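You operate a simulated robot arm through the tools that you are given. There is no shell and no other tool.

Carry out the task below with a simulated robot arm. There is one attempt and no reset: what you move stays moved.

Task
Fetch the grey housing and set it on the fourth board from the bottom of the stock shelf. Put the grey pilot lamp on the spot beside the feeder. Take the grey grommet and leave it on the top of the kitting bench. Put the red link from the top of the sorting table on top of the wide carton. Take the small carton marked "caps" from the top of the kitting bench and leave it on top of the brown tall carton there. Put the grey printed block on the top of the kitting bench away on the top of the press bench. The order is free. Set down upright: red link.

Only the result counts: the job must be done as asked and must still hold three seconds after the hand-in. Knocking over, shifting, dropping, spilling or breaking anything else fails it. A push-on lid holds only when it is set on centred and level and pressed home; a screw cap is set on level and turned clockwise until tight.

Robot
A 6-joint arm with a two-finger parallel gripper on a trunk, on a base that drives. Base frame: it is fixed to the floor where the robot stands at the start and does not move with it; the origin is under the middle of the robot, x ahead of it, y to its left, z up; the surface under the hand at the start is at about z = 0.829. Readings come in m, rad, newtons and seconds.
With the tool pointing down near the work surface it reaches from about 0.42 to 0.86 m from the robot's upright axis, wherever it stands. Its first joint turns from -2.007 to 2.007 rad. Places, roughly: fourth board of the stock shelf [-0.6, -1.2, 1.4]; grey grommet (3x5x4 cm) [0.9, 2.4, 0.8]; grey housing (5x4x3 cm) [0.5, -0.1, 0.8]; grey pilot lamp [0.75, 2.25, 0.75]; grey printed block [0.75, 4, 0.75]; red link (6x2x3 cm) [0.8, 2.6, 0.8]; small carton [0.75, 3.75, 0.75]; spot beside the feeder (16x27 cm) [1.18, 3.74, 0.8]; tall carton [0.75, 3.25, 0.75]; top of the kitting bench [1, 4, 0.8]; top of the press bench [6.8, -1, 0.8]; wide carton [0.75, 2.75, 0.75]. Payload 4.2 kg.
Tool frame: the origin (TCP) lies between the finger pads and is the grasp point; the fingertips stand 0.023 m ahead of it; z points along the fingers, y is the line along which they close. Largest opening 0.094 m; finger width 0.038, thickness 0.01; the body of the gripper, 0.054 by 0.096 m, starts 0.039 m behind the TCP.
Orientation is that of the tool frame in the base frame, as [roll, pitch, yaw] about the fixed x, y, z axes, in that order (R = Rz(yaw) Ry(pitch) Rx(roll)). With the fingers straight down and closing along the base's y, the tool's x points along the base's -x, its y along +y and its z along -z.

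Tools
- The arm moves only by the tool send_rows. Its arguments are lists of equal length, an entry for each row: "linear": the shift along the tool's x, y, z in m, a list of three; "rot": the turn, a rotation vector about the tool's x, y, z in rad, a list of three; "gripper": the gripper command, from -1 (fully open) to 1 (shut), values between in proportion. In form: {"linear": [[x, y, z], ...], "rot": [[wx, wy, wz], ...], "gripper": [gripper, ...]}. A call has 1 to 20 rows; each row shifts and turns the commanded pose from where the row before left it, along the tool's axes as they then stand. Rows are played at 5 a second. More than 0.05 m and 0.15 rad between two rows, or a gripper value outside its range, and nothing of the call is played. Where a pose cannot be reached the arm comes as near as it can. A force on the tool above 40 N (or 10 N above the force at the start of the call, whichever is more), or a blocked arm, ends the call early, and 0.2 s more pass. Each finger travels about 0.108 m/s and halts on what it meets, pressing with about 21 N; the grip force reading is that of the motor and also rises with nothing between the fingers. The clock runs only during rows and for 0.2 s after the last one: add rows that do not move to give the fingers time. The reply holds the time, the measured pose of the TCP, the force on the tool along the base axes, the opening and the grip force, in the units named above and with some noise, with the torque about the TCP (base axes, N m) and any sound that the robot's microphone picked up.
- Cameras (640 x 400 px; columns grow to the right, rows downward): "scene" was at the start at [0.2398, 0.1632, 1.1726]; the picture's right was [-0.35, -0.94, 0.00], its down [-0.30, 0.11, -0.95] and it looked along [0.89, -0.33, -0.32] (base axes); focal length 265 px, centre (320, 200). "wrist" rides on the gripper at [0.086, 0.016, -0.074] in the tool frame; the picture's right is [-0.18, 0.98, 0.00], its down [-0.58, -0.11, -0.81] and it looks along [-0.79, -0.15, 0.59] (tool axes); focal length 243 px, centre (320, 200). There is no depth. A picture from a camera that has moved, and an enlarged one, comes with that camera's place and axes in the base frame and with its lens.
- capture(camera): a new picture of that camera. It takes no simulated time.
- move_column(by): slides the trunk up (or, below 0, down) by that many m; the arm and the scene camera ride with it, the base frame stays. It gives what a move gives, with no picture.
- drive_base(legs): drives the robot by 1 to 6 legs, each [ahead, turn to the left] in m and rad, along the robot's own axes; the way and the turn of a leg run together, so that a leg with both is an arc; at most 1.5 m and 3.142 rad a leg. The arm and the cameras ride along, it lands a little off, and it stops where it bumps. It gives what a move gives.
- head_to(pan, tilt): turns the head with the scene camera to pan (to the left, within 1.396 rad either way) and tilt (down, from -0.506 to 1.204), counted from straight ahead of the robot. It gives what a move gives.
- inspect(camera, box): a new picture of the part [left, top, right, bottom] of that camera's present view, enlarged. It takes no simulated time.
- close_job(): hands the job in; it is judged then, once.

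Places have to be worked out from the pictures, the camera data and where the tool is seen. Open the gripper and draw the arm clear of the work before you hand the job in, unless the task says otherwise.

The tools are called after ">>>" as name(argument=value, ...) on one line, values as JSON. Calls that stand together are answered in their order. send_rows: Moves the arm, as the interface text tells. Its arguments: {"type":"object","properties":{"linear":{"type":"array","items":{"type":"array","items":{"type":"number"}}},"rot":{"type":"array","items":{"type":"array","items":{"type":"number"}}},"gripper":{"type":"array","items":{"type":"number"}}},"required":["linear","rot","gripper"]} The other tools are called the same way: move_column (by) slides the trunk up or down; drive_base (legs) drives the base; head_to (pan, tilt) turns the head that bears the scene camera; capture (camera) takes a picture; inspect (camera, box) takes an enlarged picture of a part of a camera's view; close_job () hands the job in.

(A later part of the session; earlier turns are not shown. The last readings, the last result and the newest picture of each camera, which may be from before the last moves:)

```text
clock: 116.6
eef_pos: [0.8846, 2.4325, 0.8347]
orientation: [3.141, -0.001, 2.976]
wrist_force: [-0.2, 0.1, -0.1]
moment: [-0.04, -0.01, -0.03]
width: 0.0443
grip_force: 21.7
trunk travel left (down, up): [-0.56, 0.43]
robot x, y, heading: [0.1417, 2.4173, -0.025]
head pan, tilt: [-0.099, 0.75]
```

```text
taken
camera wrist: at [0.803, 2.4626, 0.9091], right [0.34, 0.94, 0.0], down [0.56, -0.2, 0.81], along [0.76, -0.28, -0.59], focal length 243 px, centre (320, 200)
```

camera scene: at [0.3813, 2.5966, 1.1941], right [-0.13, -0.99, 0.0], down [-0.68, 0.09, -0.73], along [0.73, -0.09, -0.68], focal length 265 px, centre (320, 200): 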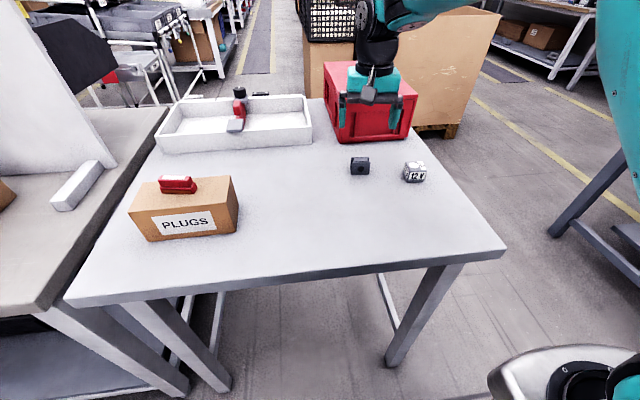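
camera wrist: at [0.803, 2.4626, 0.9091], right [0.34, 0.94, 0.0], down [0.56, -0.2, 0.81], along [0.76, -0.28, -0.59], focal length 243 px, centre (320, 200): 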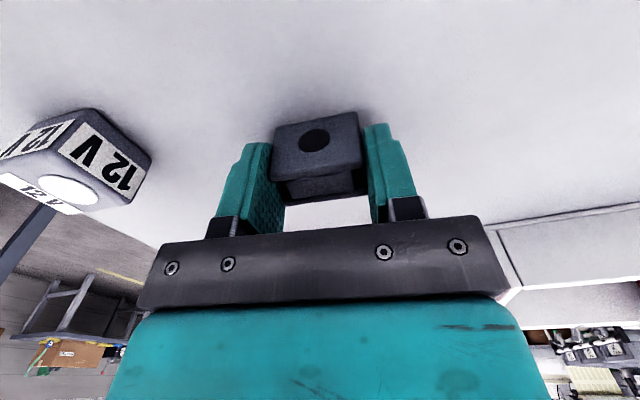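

The grommet is gripped (0.044 m). I lift it, raise the trunk for clearance and view, and back off from the table.

>>> send_rows(linear=[[0, 0, -0.02], [0, 0, -0.04], [0, 0, -0.04], [0, 0, -0.04], [0, 0, 0]], rot=[[0, 0, 0], [0, 0, 0], [0, 0, 0], [0, 0, 0], [0, 0, 0]], gripper=[1, 1, 1, 1, 1])

>>> move_column(by=0.35)

>>> drive_base(legs=[[-0.25, 0.0]])

>>> head_to(pan=0.7, tilt=0.5)

>>> capture(camera="scene")

```text
clock: 117.8
eef_pos: [0.8852, 2.4341, 0.9732]
orientation: [-3.141, -0.001, 2.975]
wrist_force: [-0.1, -1.2, 0.1]
moment: [-0.02, -0.02, -0.01]
width: 0.0439
grip_force: 21.7
trunk travel left (down, up): [-0.56, 0.43]
robot x, y, heading: [0.1393, 2.4173, -0.025]
head pan, tilt: [-0.099, 0.75]
```

```text
clock: 121.2
eef_pos: [0.8851, 2.4344, 1.3229]
orientation: [3.141, -0.001, 2.977]
wrist_force: [0.2, 0.0, -0.8]
moment: [0.0, 0.02, 0.03]
width: 0.0435
grip_force: 20.8
trunk travel left (down, up): [-0.91, 0.08]
robot x, y, heading: [0.1444, 2.4164, -0.031]
head pan, tilt: [-0.099, 0.75]
```

```text
clock: 123.1
eef_pos: [0.6333, 2.4395, 1.3224]
orientation: [3.142, -0.002, 2.975]
wrist_force: [0.0, 0.2, -0.4]
moment: [0.0, 0.01, -0.02]
width: 0.0433
grip_force: 20.9
trunk travel left (down, up): [-0.91, 0.08]
robot x, y, heading: [-0.1081, 2.4255, -0.029]
head pan, tilt: [-0.099, 0.75]
```

```text
clock: 124.2
eef_pos: [0.6335, 2.4397, 1.3227]
orientation: [-3.141, -0.002, 2.972]
wrist_force: [-0.1, -1.1, 0.0]
moment: [-0.02, 0.02, 0.01]
width: 0.0434
grip_force: 21.1
trunk travel left (down, up): [-0.91, 0.08]
robot x, y, heading: [-0.1093, 2.4219, -0.025]
head pan, tilt: [0.7, 0.499]
```

```text
taken
camera scene: at [0.1199, 2.6706, 1.5661], right [0.62, -0.78, 0.0], down [-0.38, -0.3, -0.88], along [0.69, 0.55, -0.48], focal length 265 px, centre (320, 200)
```

scene: 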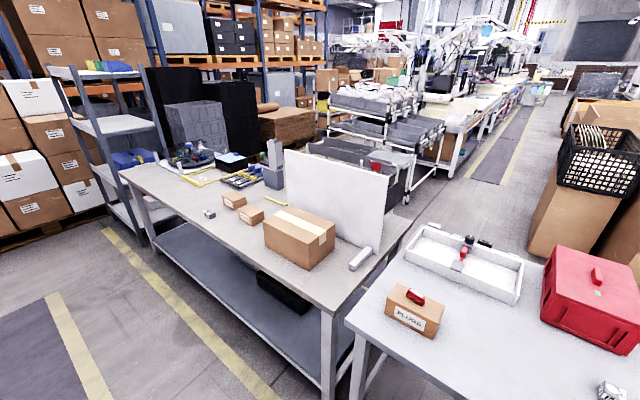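

I can see the kitting bench: a taped brown carton, two small cartons, a small grey block and equipment further along. I enlarge it.

>>> inspect(camera="scene", box=[120, 130, 400, 290])

>>> inspect(camera="scene", box=[130, 130, 300, 230])

```text
2.29 times, centred on (260, 210) of scene
camera zoom: at [0.1199, 2.6706, 1.5661], right [0.62, -0.78, 0.0], down [-0.38, -0.3, -0.88], along [0.69, 0.55, -0.48], focal length 606 px, centre (457, 177)
```

zoom: 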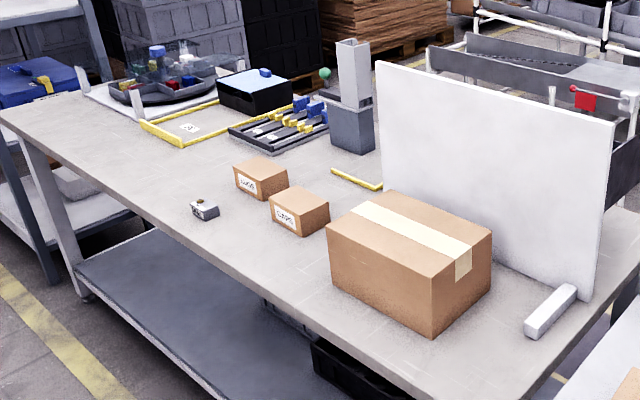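

```text
3.76 times, centred on (215, 180) of scene
camera zoom: at [0.1199, 2.6706, 1.5661], right [0.62, -0.78, 0.0], down [-0.38, -0.3, -0.88], along [0.69, 0.55, -0.48], focal length 998 px, centre (715, 275)
```

zoom: 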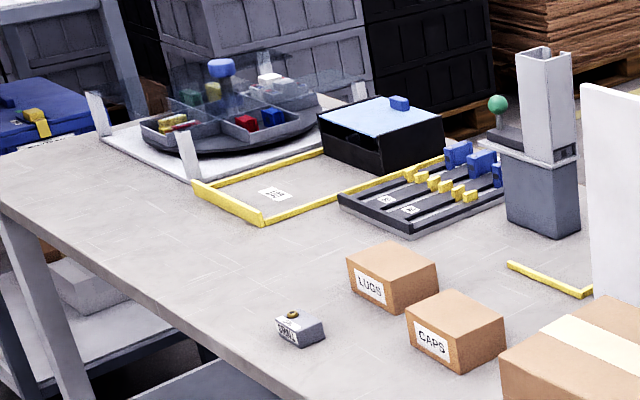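

The layout is clear: CAPS ≈(0.82, 3.70), LUGS beside it, printed block ≈(0.72, 3.93), taped carton ≈(0.82, 3.35), feeder ≈(1.15, 3.87) and the yellow-taped spot right of it (x 1.045–1.315, y 3.66–3.82). I drive up the aisle to stand before the bench.

>>> drive_base(legs=[[0.0, 1.59], [1.3, 0.0]])

>>> drive_base(legs=[[0.0, -1.57]])

>>> head_to(pan=-0.1, tilt=0.6)

>>> capture(camera="scene")

```text
clock: 134.7
eef_pos: [-0.0899, 4.4866, 1.3219]
orientation: [3.14, -0.002, -1.741]
wrist_force: [-0.3, 0.9, -0.1]
moment: [0.02, -0.01, -0.01]
width: 0.0434
grip_force: 21.0
trunk travel left (down, up): [-0.91, 0.08]
robot x, y, heading: [-0.0762, 3.7422, 1.54]
head pan, tilt: [0.7, 0.499]
```

```text
clock: 138.9
eef_pos: [0.6699, 3.7586, 1.3227]
orientation: [3.14, -0.001, 2.97]
wrist_force: [0.4, 0.0, -0.6]
moment: [0.01, 0.01, 0.03]
width: 0.0434
grip_force: 21.6
trunk travel left (down, up): [-0.91, 0.08]
robot x, y, heading: [-0.0749, 3.7443, -0.033]
head pan, tilt: [0.7, 0.499]
```

```text
clock: 140.0
eef_pos: [0.669, 3.7585, 1.3219]
orientation: [3.141, -0.002, 2.971]
wrist_force: [-0.4, 0.8, -0.1]
moment: [0.03, 0.0, -0.01]
width: 0.0437
grip_force: 20.0
trunk travel left (down, up): [-0.91, 0.08]
robot x, y, heading: [-0.0735, 3.7482, -0.03]
head pan, tilt: [-0.099, 0.6]
```

```text
taken
camera scene: at [0.1724, 3.9234, 1.557], right [-0.13, -0.99, 0.0], down [-0.56, 0.07, -0.83], along [0.82, -0.11, -0.56], focal length 265 px, centre (320, 200)
```

scene: 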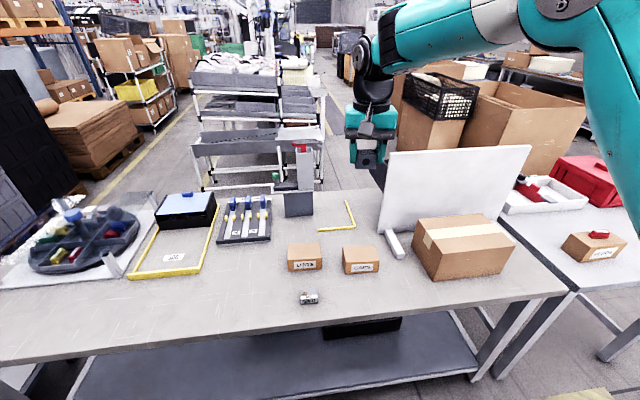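

>>> inspect(camera="scene", box=[200, 140, 420, 320])

>>> inspect(camera="scene", box=[270, 230, 400, 320])

>>> inspect(camera="scene", box=[360, 130, 560, 300])

```text
2.22 times, centred on (310, 230) of scene
camera zoom: at [0.1724, 3.9234, 1.557], right [-0.13, -0.99, 0.0], down [-0.56, 0.07, -0.83], along [0.82, -0.11, -0.56], focal length 589 px, centre (342, 133)
```

zoom: 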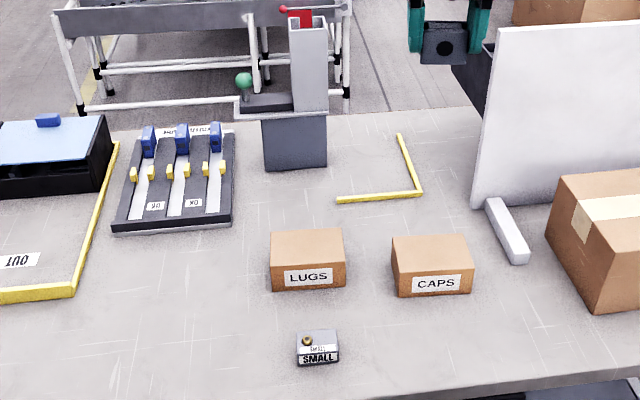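

```text
4.44 times, centred on (335, 275) of scene
camera zoom: at [0.1724, 3.9234, 1.557], right [-0.13, -0.99, 0.0], down [-0.56, 0.07, -0.83], along [0.82, -0.11, -0.56], focal length 1178 px, centre (253, -133)
```

zoom: 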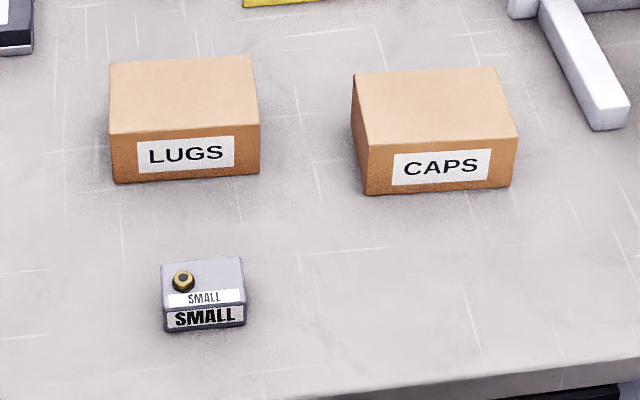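

```text
2.35 times, centred on (460, 215) of scene
camera zoom: at [0.1724, 3.9234, 1.557], right [-0.13, -0.99, 0.0], down [-0.56, 0.07, -0.83], along [0.82, -0.11, -0.56], focal length 624 px, centre (-9, 165)
```

zoom: 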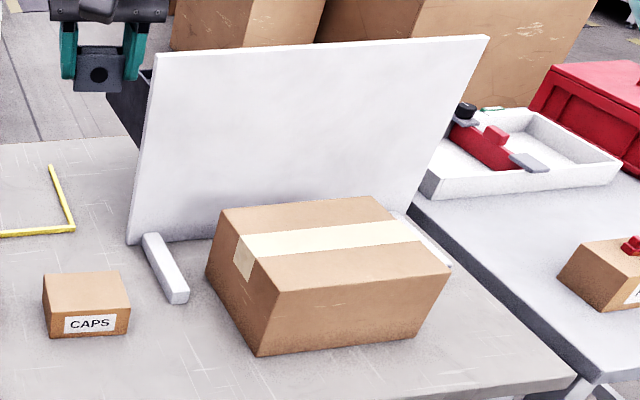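

Everything on the kitting bench is now measured: SMALL block (0.709, 3.891), CAPS (0.829, 3.689; 8 cm deep, 12 cm wide), taped carton top z≈0.93, free bench area around (0.78, 4.10). I drive forward to bring these within reach.

>>> drive_base(legs=[[0.25, 0.0]])

>>> move_column(by=-0.3)

>>> capture(camera="scene")

```text
clock: 141.8
eef_pos: [0.9174, 3.746, 1.323]
orientation: [-3.142, -0.003, 2.965]
wrist_force: [-0.5, -0.6, -1.2]
moment: [0.03, -0.01, 0.01]
width: 0.0434
grip_force: 20.9
trunk travel left (down, up): [-0.91, 0.08]
robot x, y, heading: [0.1718, 3.7351, -0.039]
head pan, tilt: [-0.099, 0.6]
```

```text
clock: 144.8
eef_pos: [0.9183, 3.7465, 1.0223]
orientation: [-3.141, -0.002, 2.964]
wrist_force: [-0.7, 0.0, -0.9]
moment: [0.0, 0.0, 0.03]
width: 0.0435
grip_force: 21.5
trunk travel left (down, up): [-0.61, 0.38]
robot x, y, heading: [0.1769, 3.731, -0.04]
head pan, tilt: [-0.099, 0.6]
```

```text
taken
camera scene: at [0.422, 3.9135, 1.257], right [-0.14, -0.99, 0.0], down [-0.56, 0.08, -0.83], along [0.82, -0.11, -0.56], focal length 265 px, centre (320, 200)
```

scene: 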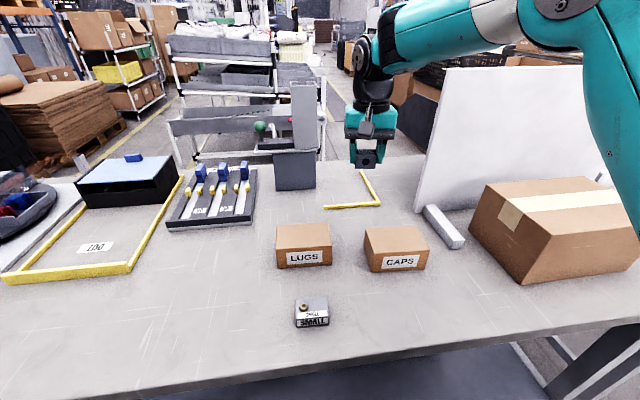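

I carry the grommet over to the free area at (0.78, 4.10), then lower it to just above the bench.

>>> send_rows(linear=[[0.02475, 0.04054, 0], [0.02475, 0.04054, 0], [0.02475, 0.04054, 0], [0.02475, 0.04054, 0], [0.02475, 0.04054, 0], [0.02475, 0.04054, 0], [0.02475, 0.04054, 0], [0.02475, 0.04054, 0], [0, 0, 0.04], [0, 0, 0.04], [0, 0, 0.04], [0, 0, 0.03], [0, 0, 0.02], [0, 0, 0]], rot=[[0, 0, 0], [0, 0, 0], [0, 0, 0], [0, 0, 0], [0, 0, 0], [0, 0, 0], [0, 0, 0], [0, 0, 0], [0, 0, 0], [0, 0, 0], [0, 0, 0], [0, 0, 0], [0, 0, 0], [0, 0, 0]], gripper=[1, 1, 1, 1, 1, 1, 1, 1, 1, 1, 1, 1, 1, 1])

>>> capture(camera="wrist")

>>> capture(camera="scene")

```text
clock: 147.8
eef_pos: [0.7787, 4.1005, 0.8538]
orientation: [3.141, -0.003, 2.967]
wrist_force: [0.0, 0.5, 0.2]
moment: [-0.04, -0.02, 0.0]
width: 0.0435
grip_force: 21.0
trunk travel left (down, up): [-0.61, 0.38]
robot x, y, heading: [0.1715, 3.7363, -0.04]
head pan, tilt: [-0.099, 0.6]
```

```text
taken
camera wrist: at [0.6972, 4.1292, 0.9282], right [0.35, 0.94, 0.0], down [0.55, -0.21, 0.81], along [0.75, -0.28, -0.59], focal length 243 px, centre (320, 200)
```

wrist: 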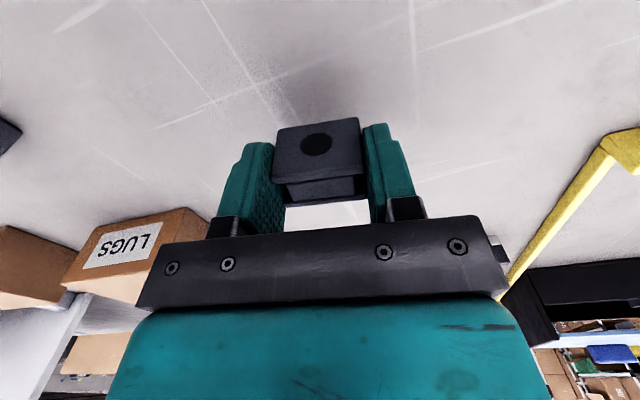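

```text
taken
camera scene: at [0.4219, 3.9136, 1.257], right [-0.14, -0.99, 0.0], down [-0.56, 0.08, -0.83], along [0.82, -0.11, -0.56], focal length 265 px, centre (320, 200)
```

scene: 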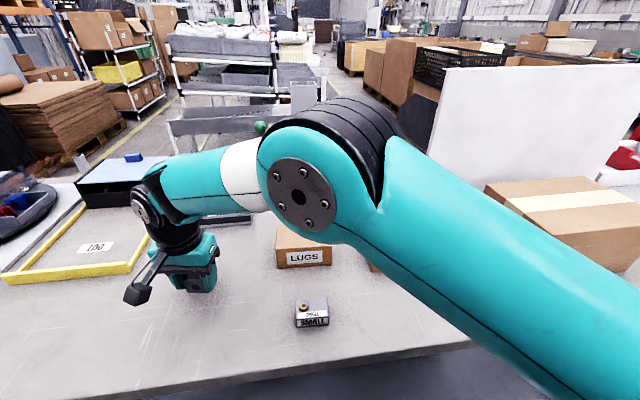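

The grommet is 2 cm above a clear bench area. I lower and feel for contact.

>>> send_rows(linear=[[0, 0, 0.012], [0, 0, 0.004], [0, 0, 0]], rot=[[0, 0, 0], [0, 0, 0], [0, 0, 0]], gripper=[1, 1, 1])

>>> send_rows(linear=[[0, 0, 0.002], [0, 0, 0]], rot=[[0, 0, 0], [0, 0, 0]], gripper=[1, 1])

```text
clock: 148.6
eef_pos: [0.7779, 4.1003, 0.8358]
orientation: [3.142, -0.002, 2.966]
wrist_force: [0.5, 0.0, -0.6]
moment: [0.01, 0.03, 0.0]
width: 0.0436
grip_force: 20.8
trunk travel left (down, up): [-0.61, 0.38]
robot x, y, heading: [0.1731, 3.7386, -0.034]
head pan, tilt: [-0.099, 0.6]
```

```text
clock: 149.2
eef_pos: [0.7783, 4.1002, 0.8341]
orientation: [3.141, -0.003, 2.966]
wrist_force: [0.0, 0.4, -1.0]
moment: [0.01, -0.02, -0.01]
width: 0.0435
grip_force: 20.8
trunk travel left (down, up): [-0.61, 0.38]
robot x, y, heading: [0.1787, 3.7335, -0.04]
head pan, tilt: [-0.099, 0.6]
```

No contact yet; I continue in 2 mm steps.

>>> send_rows(linear=[[0, 0, 0.002], [0, 0, 0]], rot=[[0, 0, 0], [0, 0, 0]], gripper=[1, 1])

>>> send_rows(linear=[[0, 0, 0.0015], [0, 0, 0]], rot=[[0, 0, 0], [0, 0, 0]], gripper=[1, 1])

```text
clock: 149.8
eef_pos: [0.7789, 4.1015, 0.8343]
orientation: [3.141, -0.001, 2.967]
wrist_force: [-4.1, -2.2, 9.5]
moment: [-0.08, 0.14, 0.02]
width: 0.0436
grip_force: 21.0
trunk travel left (down, up): [-0.61, 0.38]
robot x, y, heading: [0.1736, 3.7367, -0.037]
head pan, tilt: [-0.099, 0.6]
```

```text
clock: 150.4
eef_pos: [0.7781, 4.1004, 0.8339]
orientation: [3.139, 0.0, 2.966]
wrist_force: [-9.1, -6.0, 25.7]
moment: [-0.23, 0.27, -0.01]
width: 0.0436
grip_force: 20.8
trunk travel left (down, up): [-0.61, 0.38]
robot x, y, heading: [0.1714, 3.7323, -0.038]
head pan, tilt: [-0.099, 0.6]
```

Contact at TCP 0.834 (bench z≈0.80). I ease off and open, then rise.

>>> send_rows(linear=[[0, 0, -0.0025], [0, 0, 0], [0, 0, 0], [0, 0, 0]], rot=[[0, 0, 0], [0, 0, 0], [0, 0, 0], [0, 0, 0]], gripper=[1, 0.3, -0.6, -0.6])

>>> send_rows(linear=[[0, 0, -0.02], [0, 0, -0.03], [0, 0, -0.04], [0, 0, -0.04], [0, 0, 0]], rot=[[0, 0, 0], [0, 0, 0], [0, 0, 0], [0, 0, 0], [0, 0, 0]], gripper=[-0.6, -0.6, -1, -1, -1])

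>>> capture(camera="wrist")

```text
clock: 151.4
eef_pos: [0.7793, 4.1008, 0.8321]
orientation: [-3.139, -0.001, 2.966]
wrist_force: [-1.0, 0.0, -0.3]
moment: [0.01, -0.01, 0.02]
width: 0.0753
grip_force: 0.0
trunk travel left (down, up): [-0.61, 0.38]
robot x, y, heading: [0.1748, 3.7383, -0.036]
head pan, tilt: [-0.099, 0.6]
```

```text
clock: 152.6
eef_pos: [0.7801, 4.1009, 0.9604]
orientation: [-3.14, -0.002, 2.965]
wrist_force: [-0.6, -0.8, 0.1]
moment: [0.0, 0.01, 0.0]
width: 0.094
grip_force: 0.0
trunk travel left (down, up): [-0.61, 0.38]
robot x, y, heading: [0.175, 3.736, -0.037]
head pan, tilt: [-0.099, 0.6]
```

```text
taken
camera wrist: at [0.6986, 4.131, 1.0362], right [0.35, 0.94, 0.0], down [0.55, -0.21, 0.81], along [0.75, -0.28, -0.59], focal length 243 px, centre (320, 200)
```

wrist: 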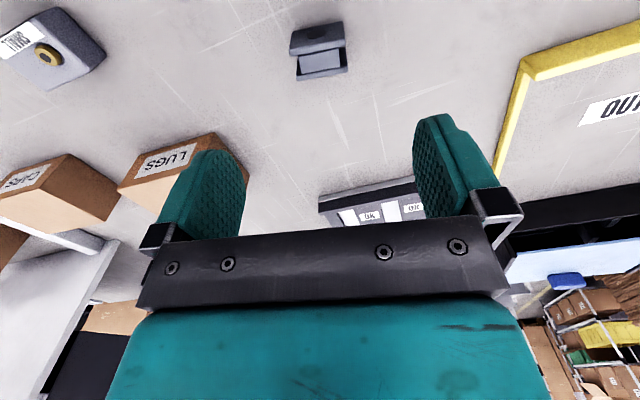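

Grommet stands on the bench. Next is CAPS; I move the arm aside visually by enlarging the current views to refine its pose.

>>> head_to(pan=-0.3, tilt=0.8)

>>> capture(camera="scene")

```text
clock: 153.4
eef_pos: [0.7798, 4.1013, 0.9602]
orientation: [3.141, -0.001, 2.965]
wrist_force: [-0.9, 0.5, -0.1]
moment: [-0.02, -0.02, 0.02]
width: 0.0939
grip_force: 0.0
trunk travel left (down, up): [-0.61, 0.38]
robot x, y, heading: [0.1767, 3.7331, -0.035]
head pan, tilt: [-0.3, 0.799]
```

```text
taken
camera scene: at [0.4105, 3.8989, 1.2402], right [-0.33, -0.94, 0.0], down [-0.68, 0.24, -0.7], along [0.66, -0.23, -0.72], focal length 265 px, centre (320, 200)
```

scene: 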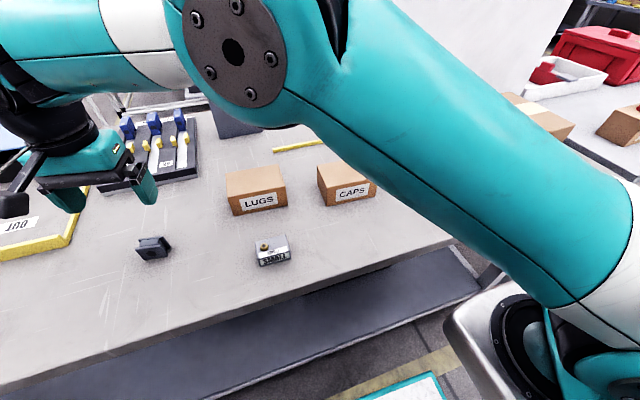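

I carry the empty hand over to CAPS and turn it a quarter so that it can close across the 8 cm depth.

>>> send_rows(linear=[[-0.0134, -0.0441, -0.0044], [-0.0134, -0.0441, -0.0044], [-0.0134, -0.0441, -0.0044], [-0.0134, -0.0441, -0.0044], [-0.0134, -0.0441, -0.0044], [-0.0134, -0.0441, -0.0044], [-0.0134, -0.0441, -0.0044], [-0.0134, -0.0441, -0.0044], [-0.0134, -0.0441, -0.0044], [0, 0, 0]], rot=[[0, 0, 0], [0, 0, 0], [0, 0, 0], [0, 0, 0], [0, 0, 0], [0, 0, 0], [0, 0, 0], [0, 0, 0], [0, 0, 0], [0, 0, 0]], gripper=[-1, -1, -1, -1, -1, -1, -1, -1, -1, -1])

>>> send_rows(linear=[[0, 0, 0], [0, 0, 0], [0, 0, 0], [0, 0, 0], [0, 0, 0], [0, 0, 0], [0, 0, 0], [0, 0, 0], [0, 0, 0], [0, 0, 0], [0, 0, 0]], rot=[[0, 0, 0.144], [0, 0, 0.144], [0, 0, 0.144], [0, 0, 0.144], [0, 0, 0.144], [0, 0, 0.144], [0, 0, 0.144], [0, 0, 0.144], [0, 0, 0.144], [0, 0, 0.144], [0, 0, 0]], gripper=[-1, -1, -1, -1, -1, -1, -1, -1, -1, -1, -1])

>>> capture(camera="wrist")

>>> capture(camera="scene")

```text
clock: 155.6
eef_pos: [0.8291, 3.6849, 1.0064]
orientation: [3.14, -0.001, 2.966]
wrist_force: [-0.6, -0.3, -0.8]
moment: [-0.01, 0.01, 0.0]
width: 0.094
grip_force: 0.0
trunk travel left (down, up): [-0.61, 0.38]
robot x, y, heading: [0.1722, 3.7333, -0.035]
head pan, tilt: [-0.3, 0.799]
```

```text
clock: 158.0
eef_pos: [0.8285, 3.6883, 1.0043]
orientation: [-3.138, 0.0, 1.524]
wrist_force: [-0.2, -0.5, -0.1]
moment: [-0.02, -0.04, -0.03]
width: 0.0942
grip_force: 0.1
trunk travel left (down, up): [-0.61, 0.38]
robot x, y, heading: [0.1753, 3.7352, -0.036]
head pan, tilt: [-0.3, 0.799]
```

```text
taken
camera wrist: at [0.8497, 3.7726, 1.079], right [0.97, -0.23, 0.0], down [-0.13, -0.58, 0.81], along [-0.19, -0.79, -0.59], focal length 243 px, centre (320, 200)
```

wrist: 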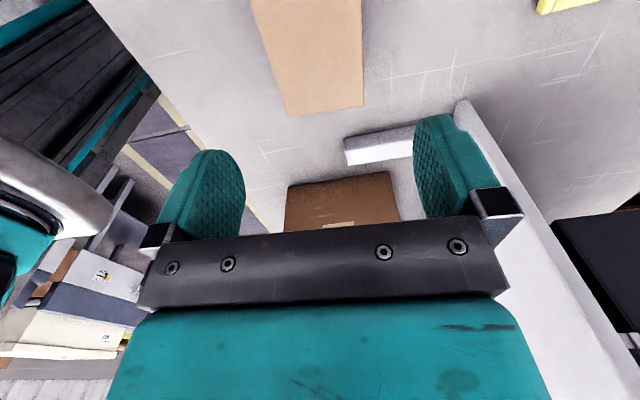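

```text
taken
camera scene: at [0.4105, 3.8988, 1.2401], right [-0.33, -0.94, 0.0], down [-0.68, 0.24, -0.7], along [0.66, -0.23, -0.72], focal length 265 px, centre (320, 200)
```

scene: 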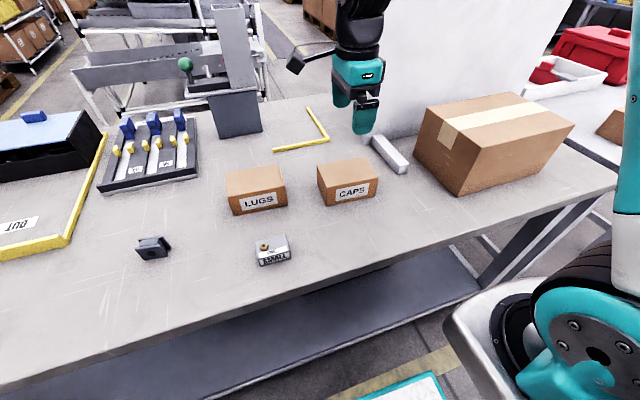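

I enlarge both views of CAPS to refine centre and yaw for the tight grip (8 mm clearance per side).

>>> inspect(camera="scene", box=[300, 140, 400, 220])

>>> inspect(camera="wrist", box=[220, 0, 400, 130])

```text
5.00 times, centred on (350, 180) of scene
camera zoom: at [0.4105, 3.8988, 1.2401], right [-0.33, -0.94, 0.0], down [-0.68, 0.24, -0.7], along [0.66, -0.23, -0.72], focal length 1325 px, centre (170, 300)
```

zoom: 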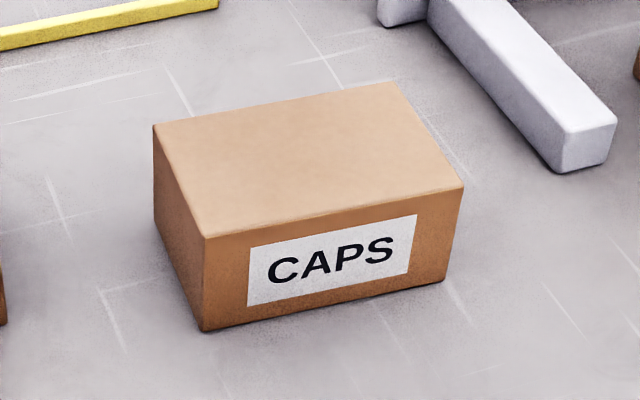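

```text
3.08 times, centred on (310, 65) of wrist
camera zoom: at [0.8497, 3.7726, 1.079], right [0.97, -0.23, 0.0], down [-0.13, -0.58, 0.81], along [-0.19, -0.79, -0.59], focal length 746 px, centre (351, 615)
```

zoom: 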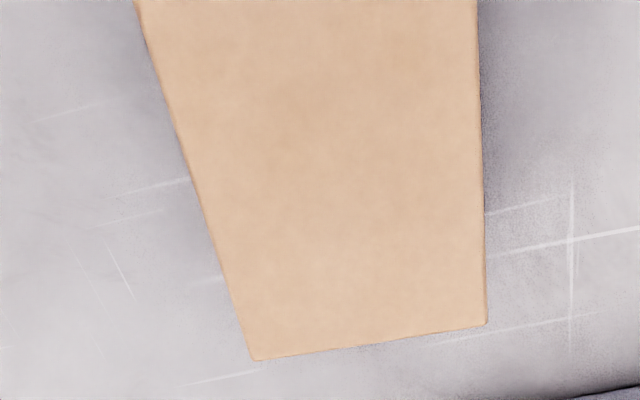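

Both cameras agree on CAPS centre ≈(0.826, 3.689), yaw -0.058. I correct 2.5 mm and lower until the tips are just above its top to check clearance.

>>> send_rows(linear=[[0, -0.0025, 0.04], [0, 0, 0.04], [0, 0, 0.035], [0, 0, 0]], rot=[[0, 0, 0.011], [0, 0, 0], [0, 0, 0], [0, 0, 0]], gripper=[-1, -1, -1, -1])

>>> capture(camera="wrist")

>>> inspect(camera="scene", box=[280, 80, 420, 220])

```text
clock: 159.0
eef_pos: [0.8298, 3.6878, 0.8875]
orientation: [-3.139, 0.0, 1.515]
wrist_force: [0.7, -0.5, -0.7]
moment: [0.0, 0.0, 0.01]
width: 0.0941
grip_force: 0.1
trunk travel left (down, up): [-0.61, 0.38]
robot x, y, heading: [0.1737, 3.7366, -0.033]
head pan, tilt: [-0.3, 0.799]
```

```text
taken
camera wrist: at [0.8506, 3.7721, 0.9627], right [0.97, -0.24, 0.0], down [-0.14, -0.57, 0.81], along [-0.19, -0.78, -0.59], focal length 243 px, centre (320, 200)
```

wrist: 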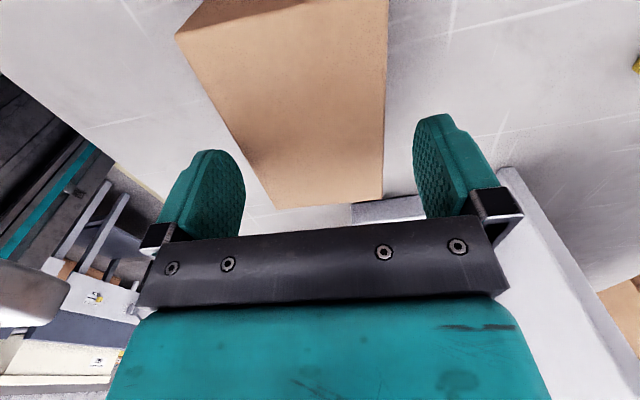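

```text
2.86 times, centred on (350, 150) of scene
camera zoom: at [0.4104, 3.8988, 1.2402], right [-0.33, -0.94, 0.0], down [-0.68, 0.24, -0.7], along [0.66, -0.23, -0.72], focal length 757 px, centre (234, 343)
```

zoom: 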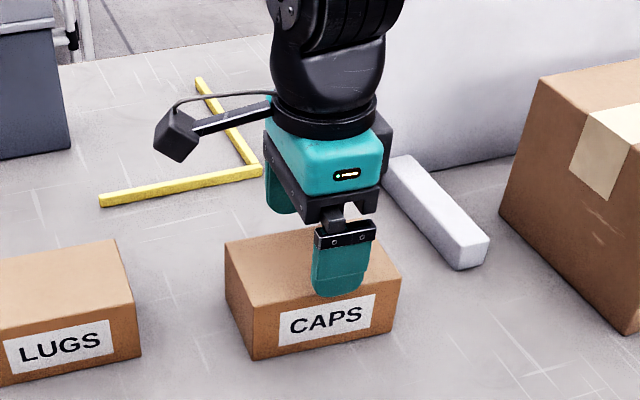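

Relative to the fingers the carton is 5.5 mm off toward -x. I shift accordingly and descend to gripping height.

>>> send_rows(linear=[[0, -0.0055, 0], [0, 0, 0], [0, 0, 0]], rot=[[0, 0, 0], [0, 0, 0], [0, 0, 0]], gripper=[-1, -1, -1])

>>> inspect(camera="wrist", box=[150, 0, 490, 220])

```text
clock: 159.8
eef_pos: [0.8218, 3.6888, 0.8883]
orientation: [-3.14, 0.002, 1.515]
wrist_force: [0.8, 0.4, 0.2]
moment: [-0.01, 0.03, 0.02]
width: 0.094
grip_force: 0.2
trunk travel left (down, up): [-0.61, 0.38]
robot x, y, heading: [0.1736, 3.7375, -0.033]
head pan, tilt: [-0.3, 0.799]
```

```text
1.82 times, centred on (320, 110) of wrist
camera zoom: at [0.8442, 3.773, 0.9629], right [0.97, -0.24, 0.0], down [-0.14, -0.57, 0.81], along [-0.19, -0.78, -0.59], focal length 441 px, centre (320, 364)
```

zoom: 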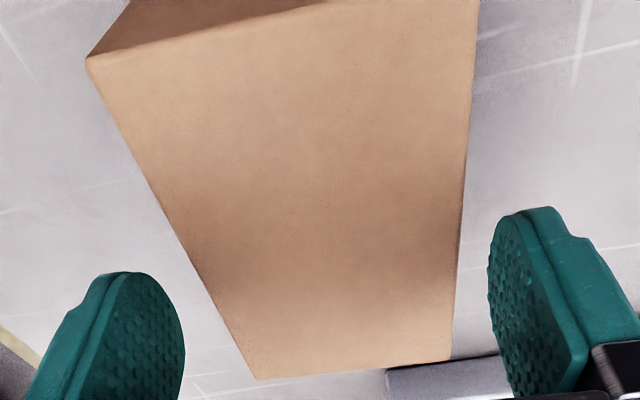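

Now centred within 2 mm. I descend to TCP z≈0.838 with the fingers on both sides, then close.

>>> send_rows(linear=[[0, 0.0015, 0.015], [0, 0, 0.02], [0, 0, 0.015], [0, 0, 0]], rot=[[0, 0, 0], [0, 0, 0], [0, 0, 0], [0, 0, 0]], gripper=[-1, -1, -1, -1])

>>> send_rows(linear=[[0, 0, 0], [0, 0, 0], [0, 0, 0], [0, 0, 0]], rot=[[0, 0, 0], [0, 0, 0], [0, 0, 0], [0, 0, 0]], gripper=[-0.6, 0.2, 1, 1])

>>> capture(camera="scene")

```text
clock: 160.8
eef_pos: [0.8211, 3.6864, 0.8388]
orientation: [-3.138, 0.0, 1.513]
wrist_force: [0.5, 0.7, 0.2]
moment: [0.01, 0.01, 0.01]
width: 0.094
grip_force: 0.0
trunk travel left (down, up): [-0.61, 0.38]
robot x, y, heading: [0.178, 3.7365, -0.043]
head pan, tilt: [-0.3, 0.799]
```

```text
clock: 161.8
eef_pos: [0.8224, 3.6873, 0.8373]
orientation: [-3.14, 0.0, 1.514]
wrist_force: [0.6, -0.7, -0.2]
moment: [-0.01, -0.06, -0.01]
width: 0.0802
grip_force: 20.9
trunk travel left (down, up): [-0.61, 0.38]
robot x, y, heading: [0.1758, 3.7335, -0.037]
head pan, tilt: [-0.3, 0.799]
```

```text
taken
camera scene: at [0.4105, 3.8988, 1.2401], right [-0.33, -0.94, 0.0], down [-0.68, 0.24, -0.7], along [0.66, -0.23, -0.72], focal length 265 px, centre (320, 200)
```

scene: 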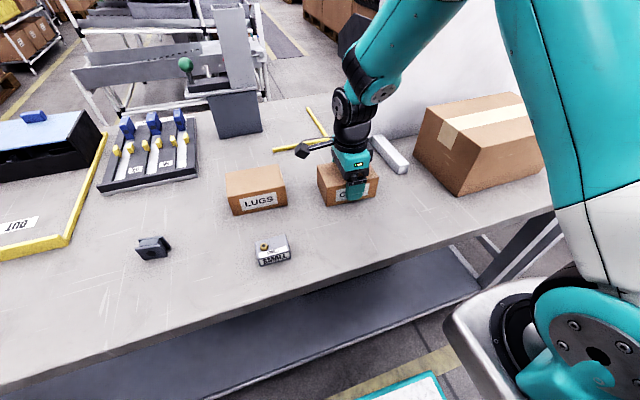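

CAPS is held (0.080 m). I lift it, raise the trunk 0.17 m, and carry it over the taped tall carton.

>>> send_rows(linear=[[0, 0, -0.02], [0, 0, -0.04], [0, 0, 0]], rot=[[0, 0, 0], [0, 0, 0], [0, 0, 0]], gripper=[1, 1, 1])

>>> move_column(by=0.17)

>>> capture(camera="scene")

```text
clock: 162.6
eef_pos: [0.8227, 3.6901, 0.8993]
orientation: [-3.14, -0.001, 1.514]
wrist_force: [0.4, 0.4, -1.3]
moment: [-0.01, 0.0, 0.0]
width: 0.0794
grip_force: 21.6
trunk travel left (down, up): [-0.61, 0.38]
robot x, y, heading: [0.1758, 3.736, -0.038]
head pan, tilt: [-0.3, 0.799]
```

```text
clock: 164.5
eef_pos: [0.8223, 3.6891, 1.0693]
orientation: [-3.14, 0.001, 1.516]
wrist_force: [0.1, -0.1, -1.6]
moment: [0.02, 0.01, 0.02]
width: 0.0795
grip_force: 21.5
trunk travel left (down, up): [-0.78, 0.21]
robot x, y, heading: [0.1763, 3.7336, -0.038]
head pan, tilt: [-0.3, 0.799]
```

```text
taken
camera scene: at [0.4106, 3.8988, 1.4101], right [-0.33, -0.94, 0.0], down [-0.68, 0.24, -0.7], along [0.66, -0.23, -0.72], focal length 265 px, centre (320, 200)
```

scene: 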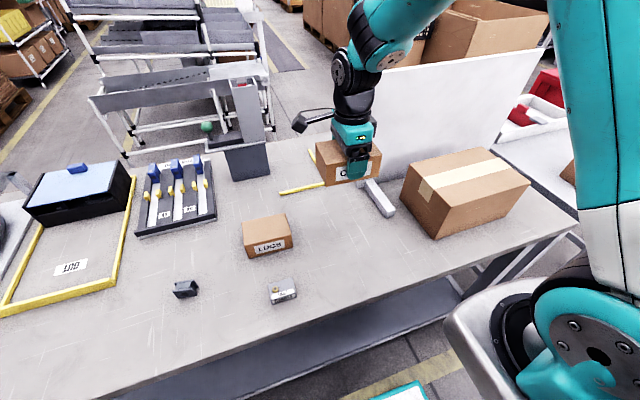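

Tall carton top centre re-measured at (0.814, 3.317). I move CAPS over it at a safe height.

>>> send_rows(linear=[[-0.04655, 0.0015, 0], [-0.04655, 0.0015, 0], [-0.04655, 0.0015, 0], [-0.04655, 0.0015, 0], [-0.04655, 0.0015, 0], [-0.04655, 0.0015, 0], [-0.04655, 0.0015, 0], [-0.04655, 0.0015, 0], [0, 0, 0]], rot=[[0, 0, 0], [0, 0, 0], [0, 0, 0], [0, 0, 0], [0, 0, 0], [0, 0, 0], [0, 0, 0], [0, 0, 0], [0, 0, 0]], gripper=[1, 1, 1, 1, 1, 1, 1, 1, 1])

>>> head_to(pan=-0.6, tilt=0.6)

>>> capture(camera="scene")

>>> capture(camera="wrist")

```text
clock: 166.5
eef_pos: [0.8152, 3.3185, 1.0685]
orientation: [-3.14, -0.001, 1.514]
wrist_force: [0.2, -0.5, -2.3]
moment: [-0.01, 0.03, 0.04]
width: 0.0796
grip_force: 20.2
trunk travel left (down, up): [-0.78, 0.21]
robot x, y, heading: [0.1778, 3.7384, -0.043]
head pan, tilt: [-0.3, 0.799]
```

```text
clock: 167.3
eef_pos: [0.8162, 3.3182, 1.0689]
orientation: [-3.14, 0.0, 1.515]
wrist_force: [0.1, -0.4, -1.1]
moment: [-0.03, -0.01, 0.0]
width: 0.0797
grip_force: 21.2
trunk travel left (down, up): [-0.78, 0.21]
robot x, y, heading: [0.1764, 3.7333, -0.04]
head pan, tilt: [-0.6, 0.6]
```

```text
taken
camera scene: at [0.4055, 3.8728, 1.427], right [-0.59, -0.8, 0.0], down [-0.45, 0.34, -0.82], along [0.66, -0.49, -0.57], focal length 265 px, centre (320, 200)
```

scene: 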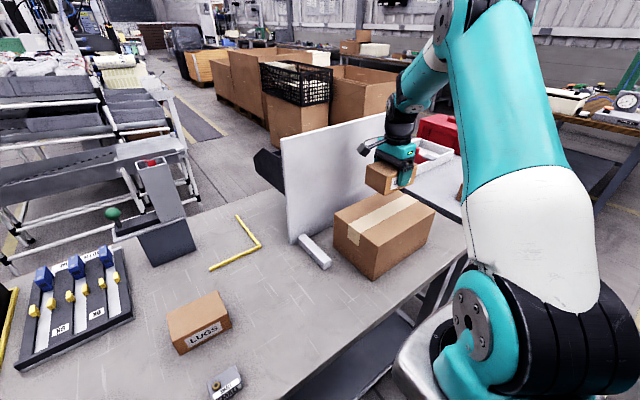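

```text
taken
camera wrist: at [0.8373, 3.4024, 1.1437], right [0.97, -0.24, 0.0], down [-0.14, -0.57, 0.81], along [-0.19, -0.78, -0.59], focal length 243 px, centre (320, 200)
```

wrist: 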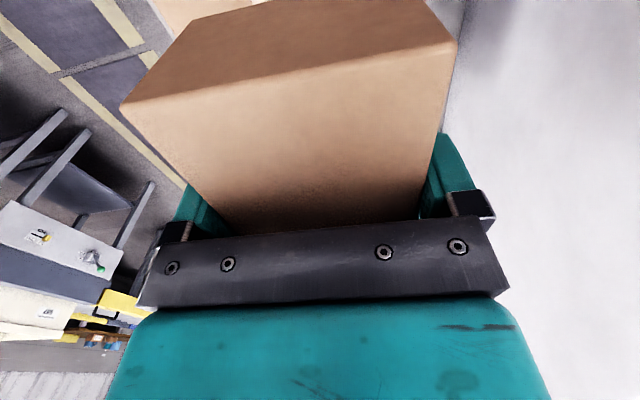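

CAPS hangs over the tall carton. I lower to about 1 cm above, then feel for contact.

>>> send_rows(linear=[[0, 0, 0.03], [0, 0, 0.03], [0, 0, 0.02], [0, 0, 0.01], [0, 0, 0]], rot=[[0, 0, 0], [0, 0, 0], [0, 0, 0], [0, 0, 0], [0, 0, 0]], gripper=[1, 1, 1, 1, 1])

>>> inspect(camera="scene", box=[300, 120, 460, 290])

```text
clock: 168.5
eef_pos: [0.8171, 3.3163, 0.9785]
orientation: [3.141, 0.002, 1.515]
wrist_force: [-0.1, 0.5, 6.1]
moment: [0.4, 0.04, 0.02]
width: 0.0798
grip_force: 21.4
trunk travel left (down, up): [-0.78, 0.21]
robot x, y, heading: [0.1747, 3.7345, -0.035]
head pan, tilt: [-0.6, 0.6]
```

```text
2.35 times, centred on (380, 205) of scene
camera zoom: at [0.4052, 3.873, 1.4272], right [-0.6, -0.8, 0.0], down [-0.45, 0.34, -0.83], along [0.66, -0.49, -0.56], focal length 624 px, centre (179, 188)
```

zoom: 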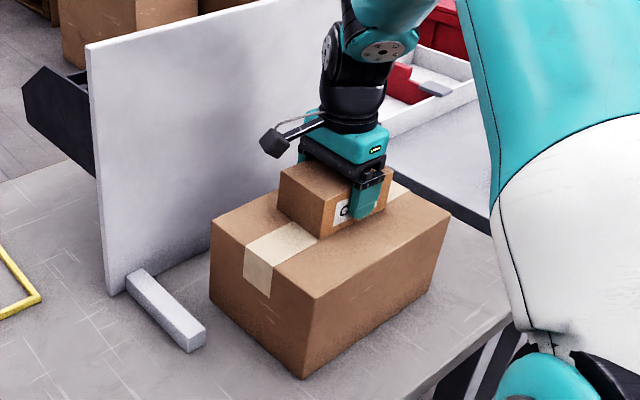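

Contact already (6 N) with CAPS well inside the carton's top. I press 1.5 mm more to seat it and then release.

>>> send_rows(linear=[[0, 0, 0.0015], [0, 0, 0]], rot=[[0, 0, 0], [0, 0, 0]], gripper=[1, 1])

>>> send_rows(linear=[[0, 0, -0.001], [0, 0, 0], [0, 0, 0], [0, 0, 0], [0, 0, 0]], rot=[[0, 0, 0], [0, 0, 0], [0, 0, 0], [0, 0, 0], [0, 0, 0]], gripper=[1, -0.8, -1, -1, -1])

>>> capture(camera="wrist")

>>> inspect(camera="scene", box=[300, 120, 460, 290])

```text
clock: 169.1
eef_pos: [0.8162, 3.316, 0.978]
orientation: [3.138, 0.002, 1.516]
wrist_force: [4.8, 0.5, 16.3]
moment: [0.3, 0.12, -0.06]
width: 0.0799
grip_force: 20.7
trunk travel left (down, up): [-0.78, 0.21]
robot x, y, heading: [0.1753, 3.7342, -0.043]
head pan, tilt: [-0.6, 0.6]
```

```text
clock: 170.3
eef_pos: [0.8141, 3.3161, 0.9777]
orientation: [-3.14, 0.001, 1.513]
wrist_force: [0.4, 0.3, 0.2]
moment: [0.02, 0.01, 0.02]
width: 0.0942
grip_force: 0.1
trunk travel left (down, up): [-0.78, 0.21]
robot x, y, heading: [0.1744, 3.7331, -0.039]
head pan, tilt: [-0.6, 0.6]
```

```text
taken
camera wrist: at [0.8367, 3.4004, 1.0529], right [0.97, -0.24, 0.0], down [-0.14, -0.57, 0.81], along [-0.19, -0.78, -0.59], focal length 243 px, centre (320, 200)
```

wrist: 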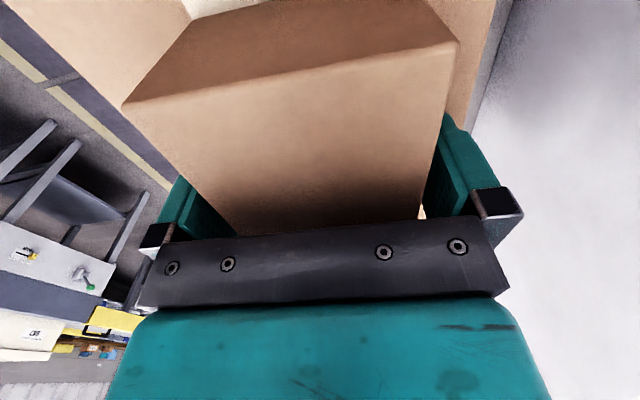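

```text
2.35 times, centred on (380, 205) of scene
camera zoom: at [0.4054, 3.8728, 1.427], right [-0.6, -0.8, 0.0], down [-0.45, 0.34, -0.82], along [0.66, -0.49, -0.57], focal length 624 px, centre (179, 188)
```

zoom: 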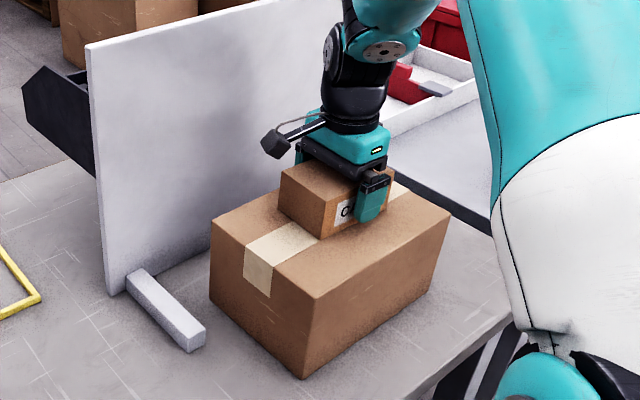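

CAPS is released with both fingers clear. I rise straight up.

>>> send_rows(linear=[[0, 0, -0.02], [0, 0, -0.03], [0, 0, -0.03], [0, 0, 0]], rot=[[0, 0, 0], [0, 0, 0], [0, 0, 0], [0, 0, 0]], gripper=[-1, -1, -1, -1])

>>> inspect(camera="scene", box=[300, 120, 460, 290])

>>> capture(camera="wrist")

```text
clock: 171.3
eef_pos: [0.8142, 3.3155, 1.0578]
orientation: [-3.139, 0.001, 1.514]
wrist_force: [-0.1, 1.0, 0.0]
moment: [-0.01, -0.02, -0.01]
width: 0.0943
grip_force: 0.1
trunk travel left (down, up): [-0.78, 0.21]
robot x, y, heading: [0.1715, 3.7344, -0.038]
head pan, tilt: [-0.6, 0.6]
```

```text
2.35 times, centred on (380, 205) of scene
camera zoom: at [0.4055, 3.8728, 1.427], right [-0.6, -0.8, 0.0], down [-0.45, 0.34, -0.82], along [0.66, -0.49, -0.57], focal length 624 px, centre (179, 188)
```

zoom: 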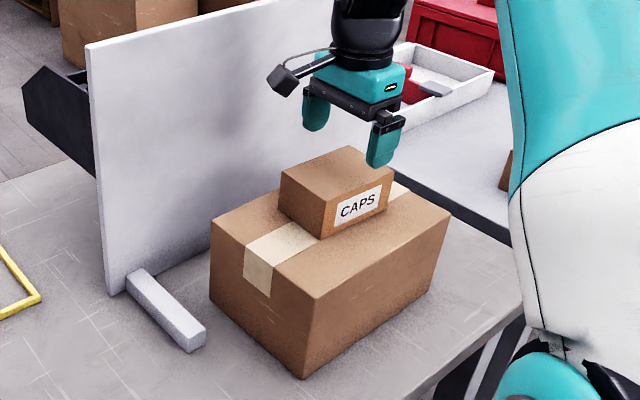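

```text
taken
camera wrist: at [0.8359, 3.4001, 1.1321], right [0.97, -0.24, 0.0], down [-0.14, -0.57, 0.81], along [-0.19, -0.78, -0.59], focal length 243 px, centre (320, 200)
```

wrist: 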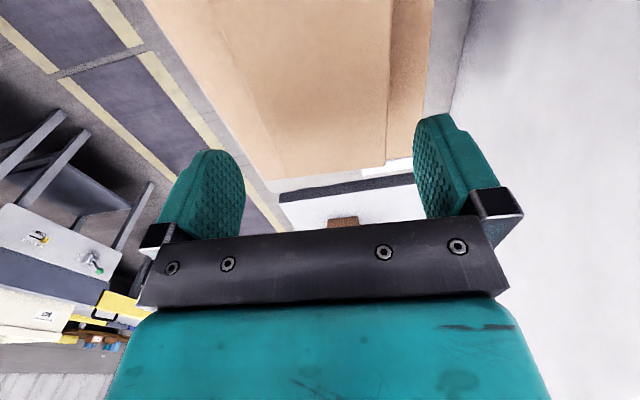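

CAPS sits squarely on the tall carton. I bring the hand back to the front of the robot and return the wrist to its normal yaw before driving for the lamp.

>>> send_rows(linear=[[0.0462, -0.0093, 0], [0.0462, -0.0093, 0], [0.0462, -0.0093, 0], [0.0462, -0.0093, 0], [0.0462, -0.0093, 0], [0.0462, -0.0093, 0], [0.0462, -0.0093, 0], [0.0462, -0.0093, 0], [0.0462, -0.0093, 0], [0, 0, 0], [0, 0, 0], [0, 0, 0], [0, 0, 0], [0, 0, 0], [0, 0, 0], [0, 0, 0], [0, 0, 0], [0, 0, 0], [0, 0, 0], [0, 0, 0]], rot=[[0, 0, 0], [0, 0, 0], [0, 0, 0], [0, 0, 0], [0, 0, 0], [0, 0, 0], [0, 0, 0], [0, 0, 0], [0, 0, 0], [0, 0, -0.148], [0, 0, -0.148], [0, 0, -0.148], [0, 0, -0.148], [0, 0, -0.148], [0, 0, -0.148], [0, 0, -0.148], [0, 0, -0.148], [0, 0, -0.148], [0, 0, -0.148], [0, 0, -0.148]], gripper=[-1, -1, -1, -1, -1, -1, -1, -1, -1, -1, -1, -1, -1, -1, -1, -1, -1, -1, -1, -1])

>>> head_to(pan=-0.1, tilt=0.55)

>>> capture(camera="scene")

```text
clock: 175.5
eef_pos: [0.754, 3.7358, 1.0579]
orientation: [3.141, -0.001, -3.138]
wrist_force: [0.2, -0.3, -0.7]
moment: [0.0, 0.0, 0.0]
width: 0.0942
grip_force: 0.0
trunk travel left (down, up): [-0.78, 0.21]
robot x, y, heading: [0.1716, 3.7361, -0.032]
head pan, tilt: [-0.6, 0.6]
```

```text
clock: 176.4
eef_pos: [0.7529, 3.7356, 1.0583]
orientation: [3.142, -0.001, -3.14]
wrist_force: [0.1, -0.3, 1.0]
moment: [0.03, -0.01, 0.01]
width: 0.0941
grip_force: 0.1
trunk travel left (down, up): [-0.78, 0.21]
robot x, y, heading: [0.1748, 3.7355, -0.037]
head pan, tilt: [-0.099, 0.55]
```

```text
taken
camera scene: at [0.4233, 3.9132, 1.4315], right [-0.14, -0.99, 0.0], down [-0.52, 0.07, -0.85], along [0.84, -0.12, -0.52], focal length 265 px, centre (320, 200)
```

scene: 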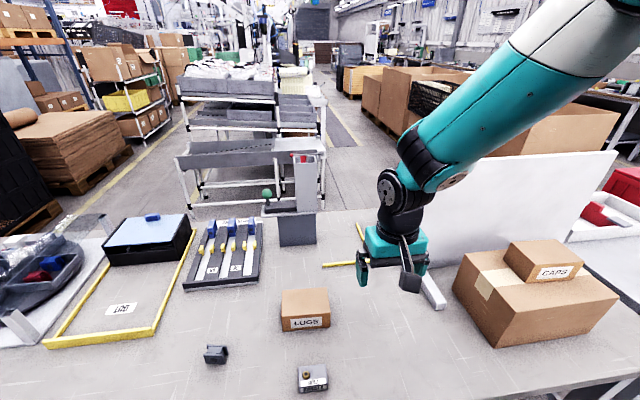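

Next is the lamp at the sorting table. I back off the bench, turn right and drive down the aisle to y≈2.4, then face the table again.

>>> drive_base(legs=[[-0.25, 0.0], [0.0, -1.535], [1.33, 0.0]])

>>> drive_base(legs=[[0.0, 1.57]])

>>> head_to(pan=-0.15, tilt=0.6)

>>> capture(camera="scene")

```text
clock: 188.2
eef_pos: [-0.0833, 1.8376, 1.0582]
orientation: [3.142, -0.001, 1.59]
wrist_force: [0.3, -0.3, 0.6]
moment: [0.01, -0.01, -0.01]
width: 0.0941
grip_force: 0.1
trunk travel left (down, up): [-0.78, 0.21]
robot x, y, heading: [-0.0933, 2.4182, -1.594]
head pan, tilt: [-0.099, 0.55]
```

```text
clock: 192.4
eef_pos: [0.4852, 2.4173, 1.0579]
orientation: [3.141, -0.003, -3.139]
wrist_force: [-0.2, 0.2, -0.1]
moment: [0.01, 0.0, -0.02]
width: 0.094
grip_force: 0.1
trunk travel left (down, up): [-0.78, 0.21]
robot x, y, heading: [-0.0922, 2.4155, -0.04]
head pan, tilt: [-0.099, 0.55]
```

```text
clock: 193.1
eef_pos: [0.4852, 2.4173, 1.0587]
orientation: [-3.141, -0.001, -3.139]
wrist_force: [0.1, 0.5, -0.3]
moment: [-0.02, -0.02, 0.02]
width: 0.0938
grip_force: 0.1
trunk travel left (down, up): [-0.78, 0.21]
robot x, y, heading: [-0.0961, 2.4213, -0.037]
head pan, tilt: [-0.15, 0.6]
```

```text
taken
camera scene: at [0.1531, 2.5905, 1.427], right [-0.18, -0.98, 0.0], down [-0.56, 0.1, -0.83], along [0.81, -0.15, -0.56], focal length 265 px, centre (320, 200)
```

scene: 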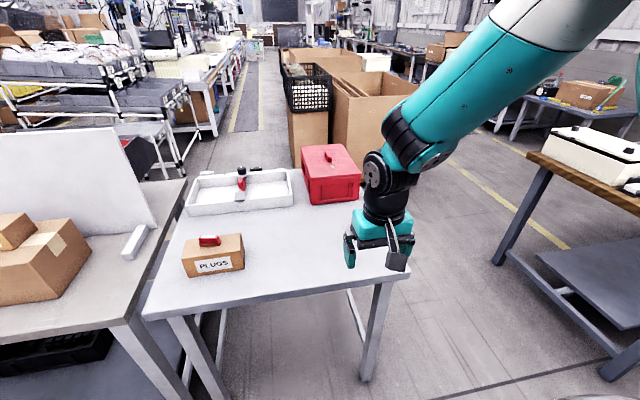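

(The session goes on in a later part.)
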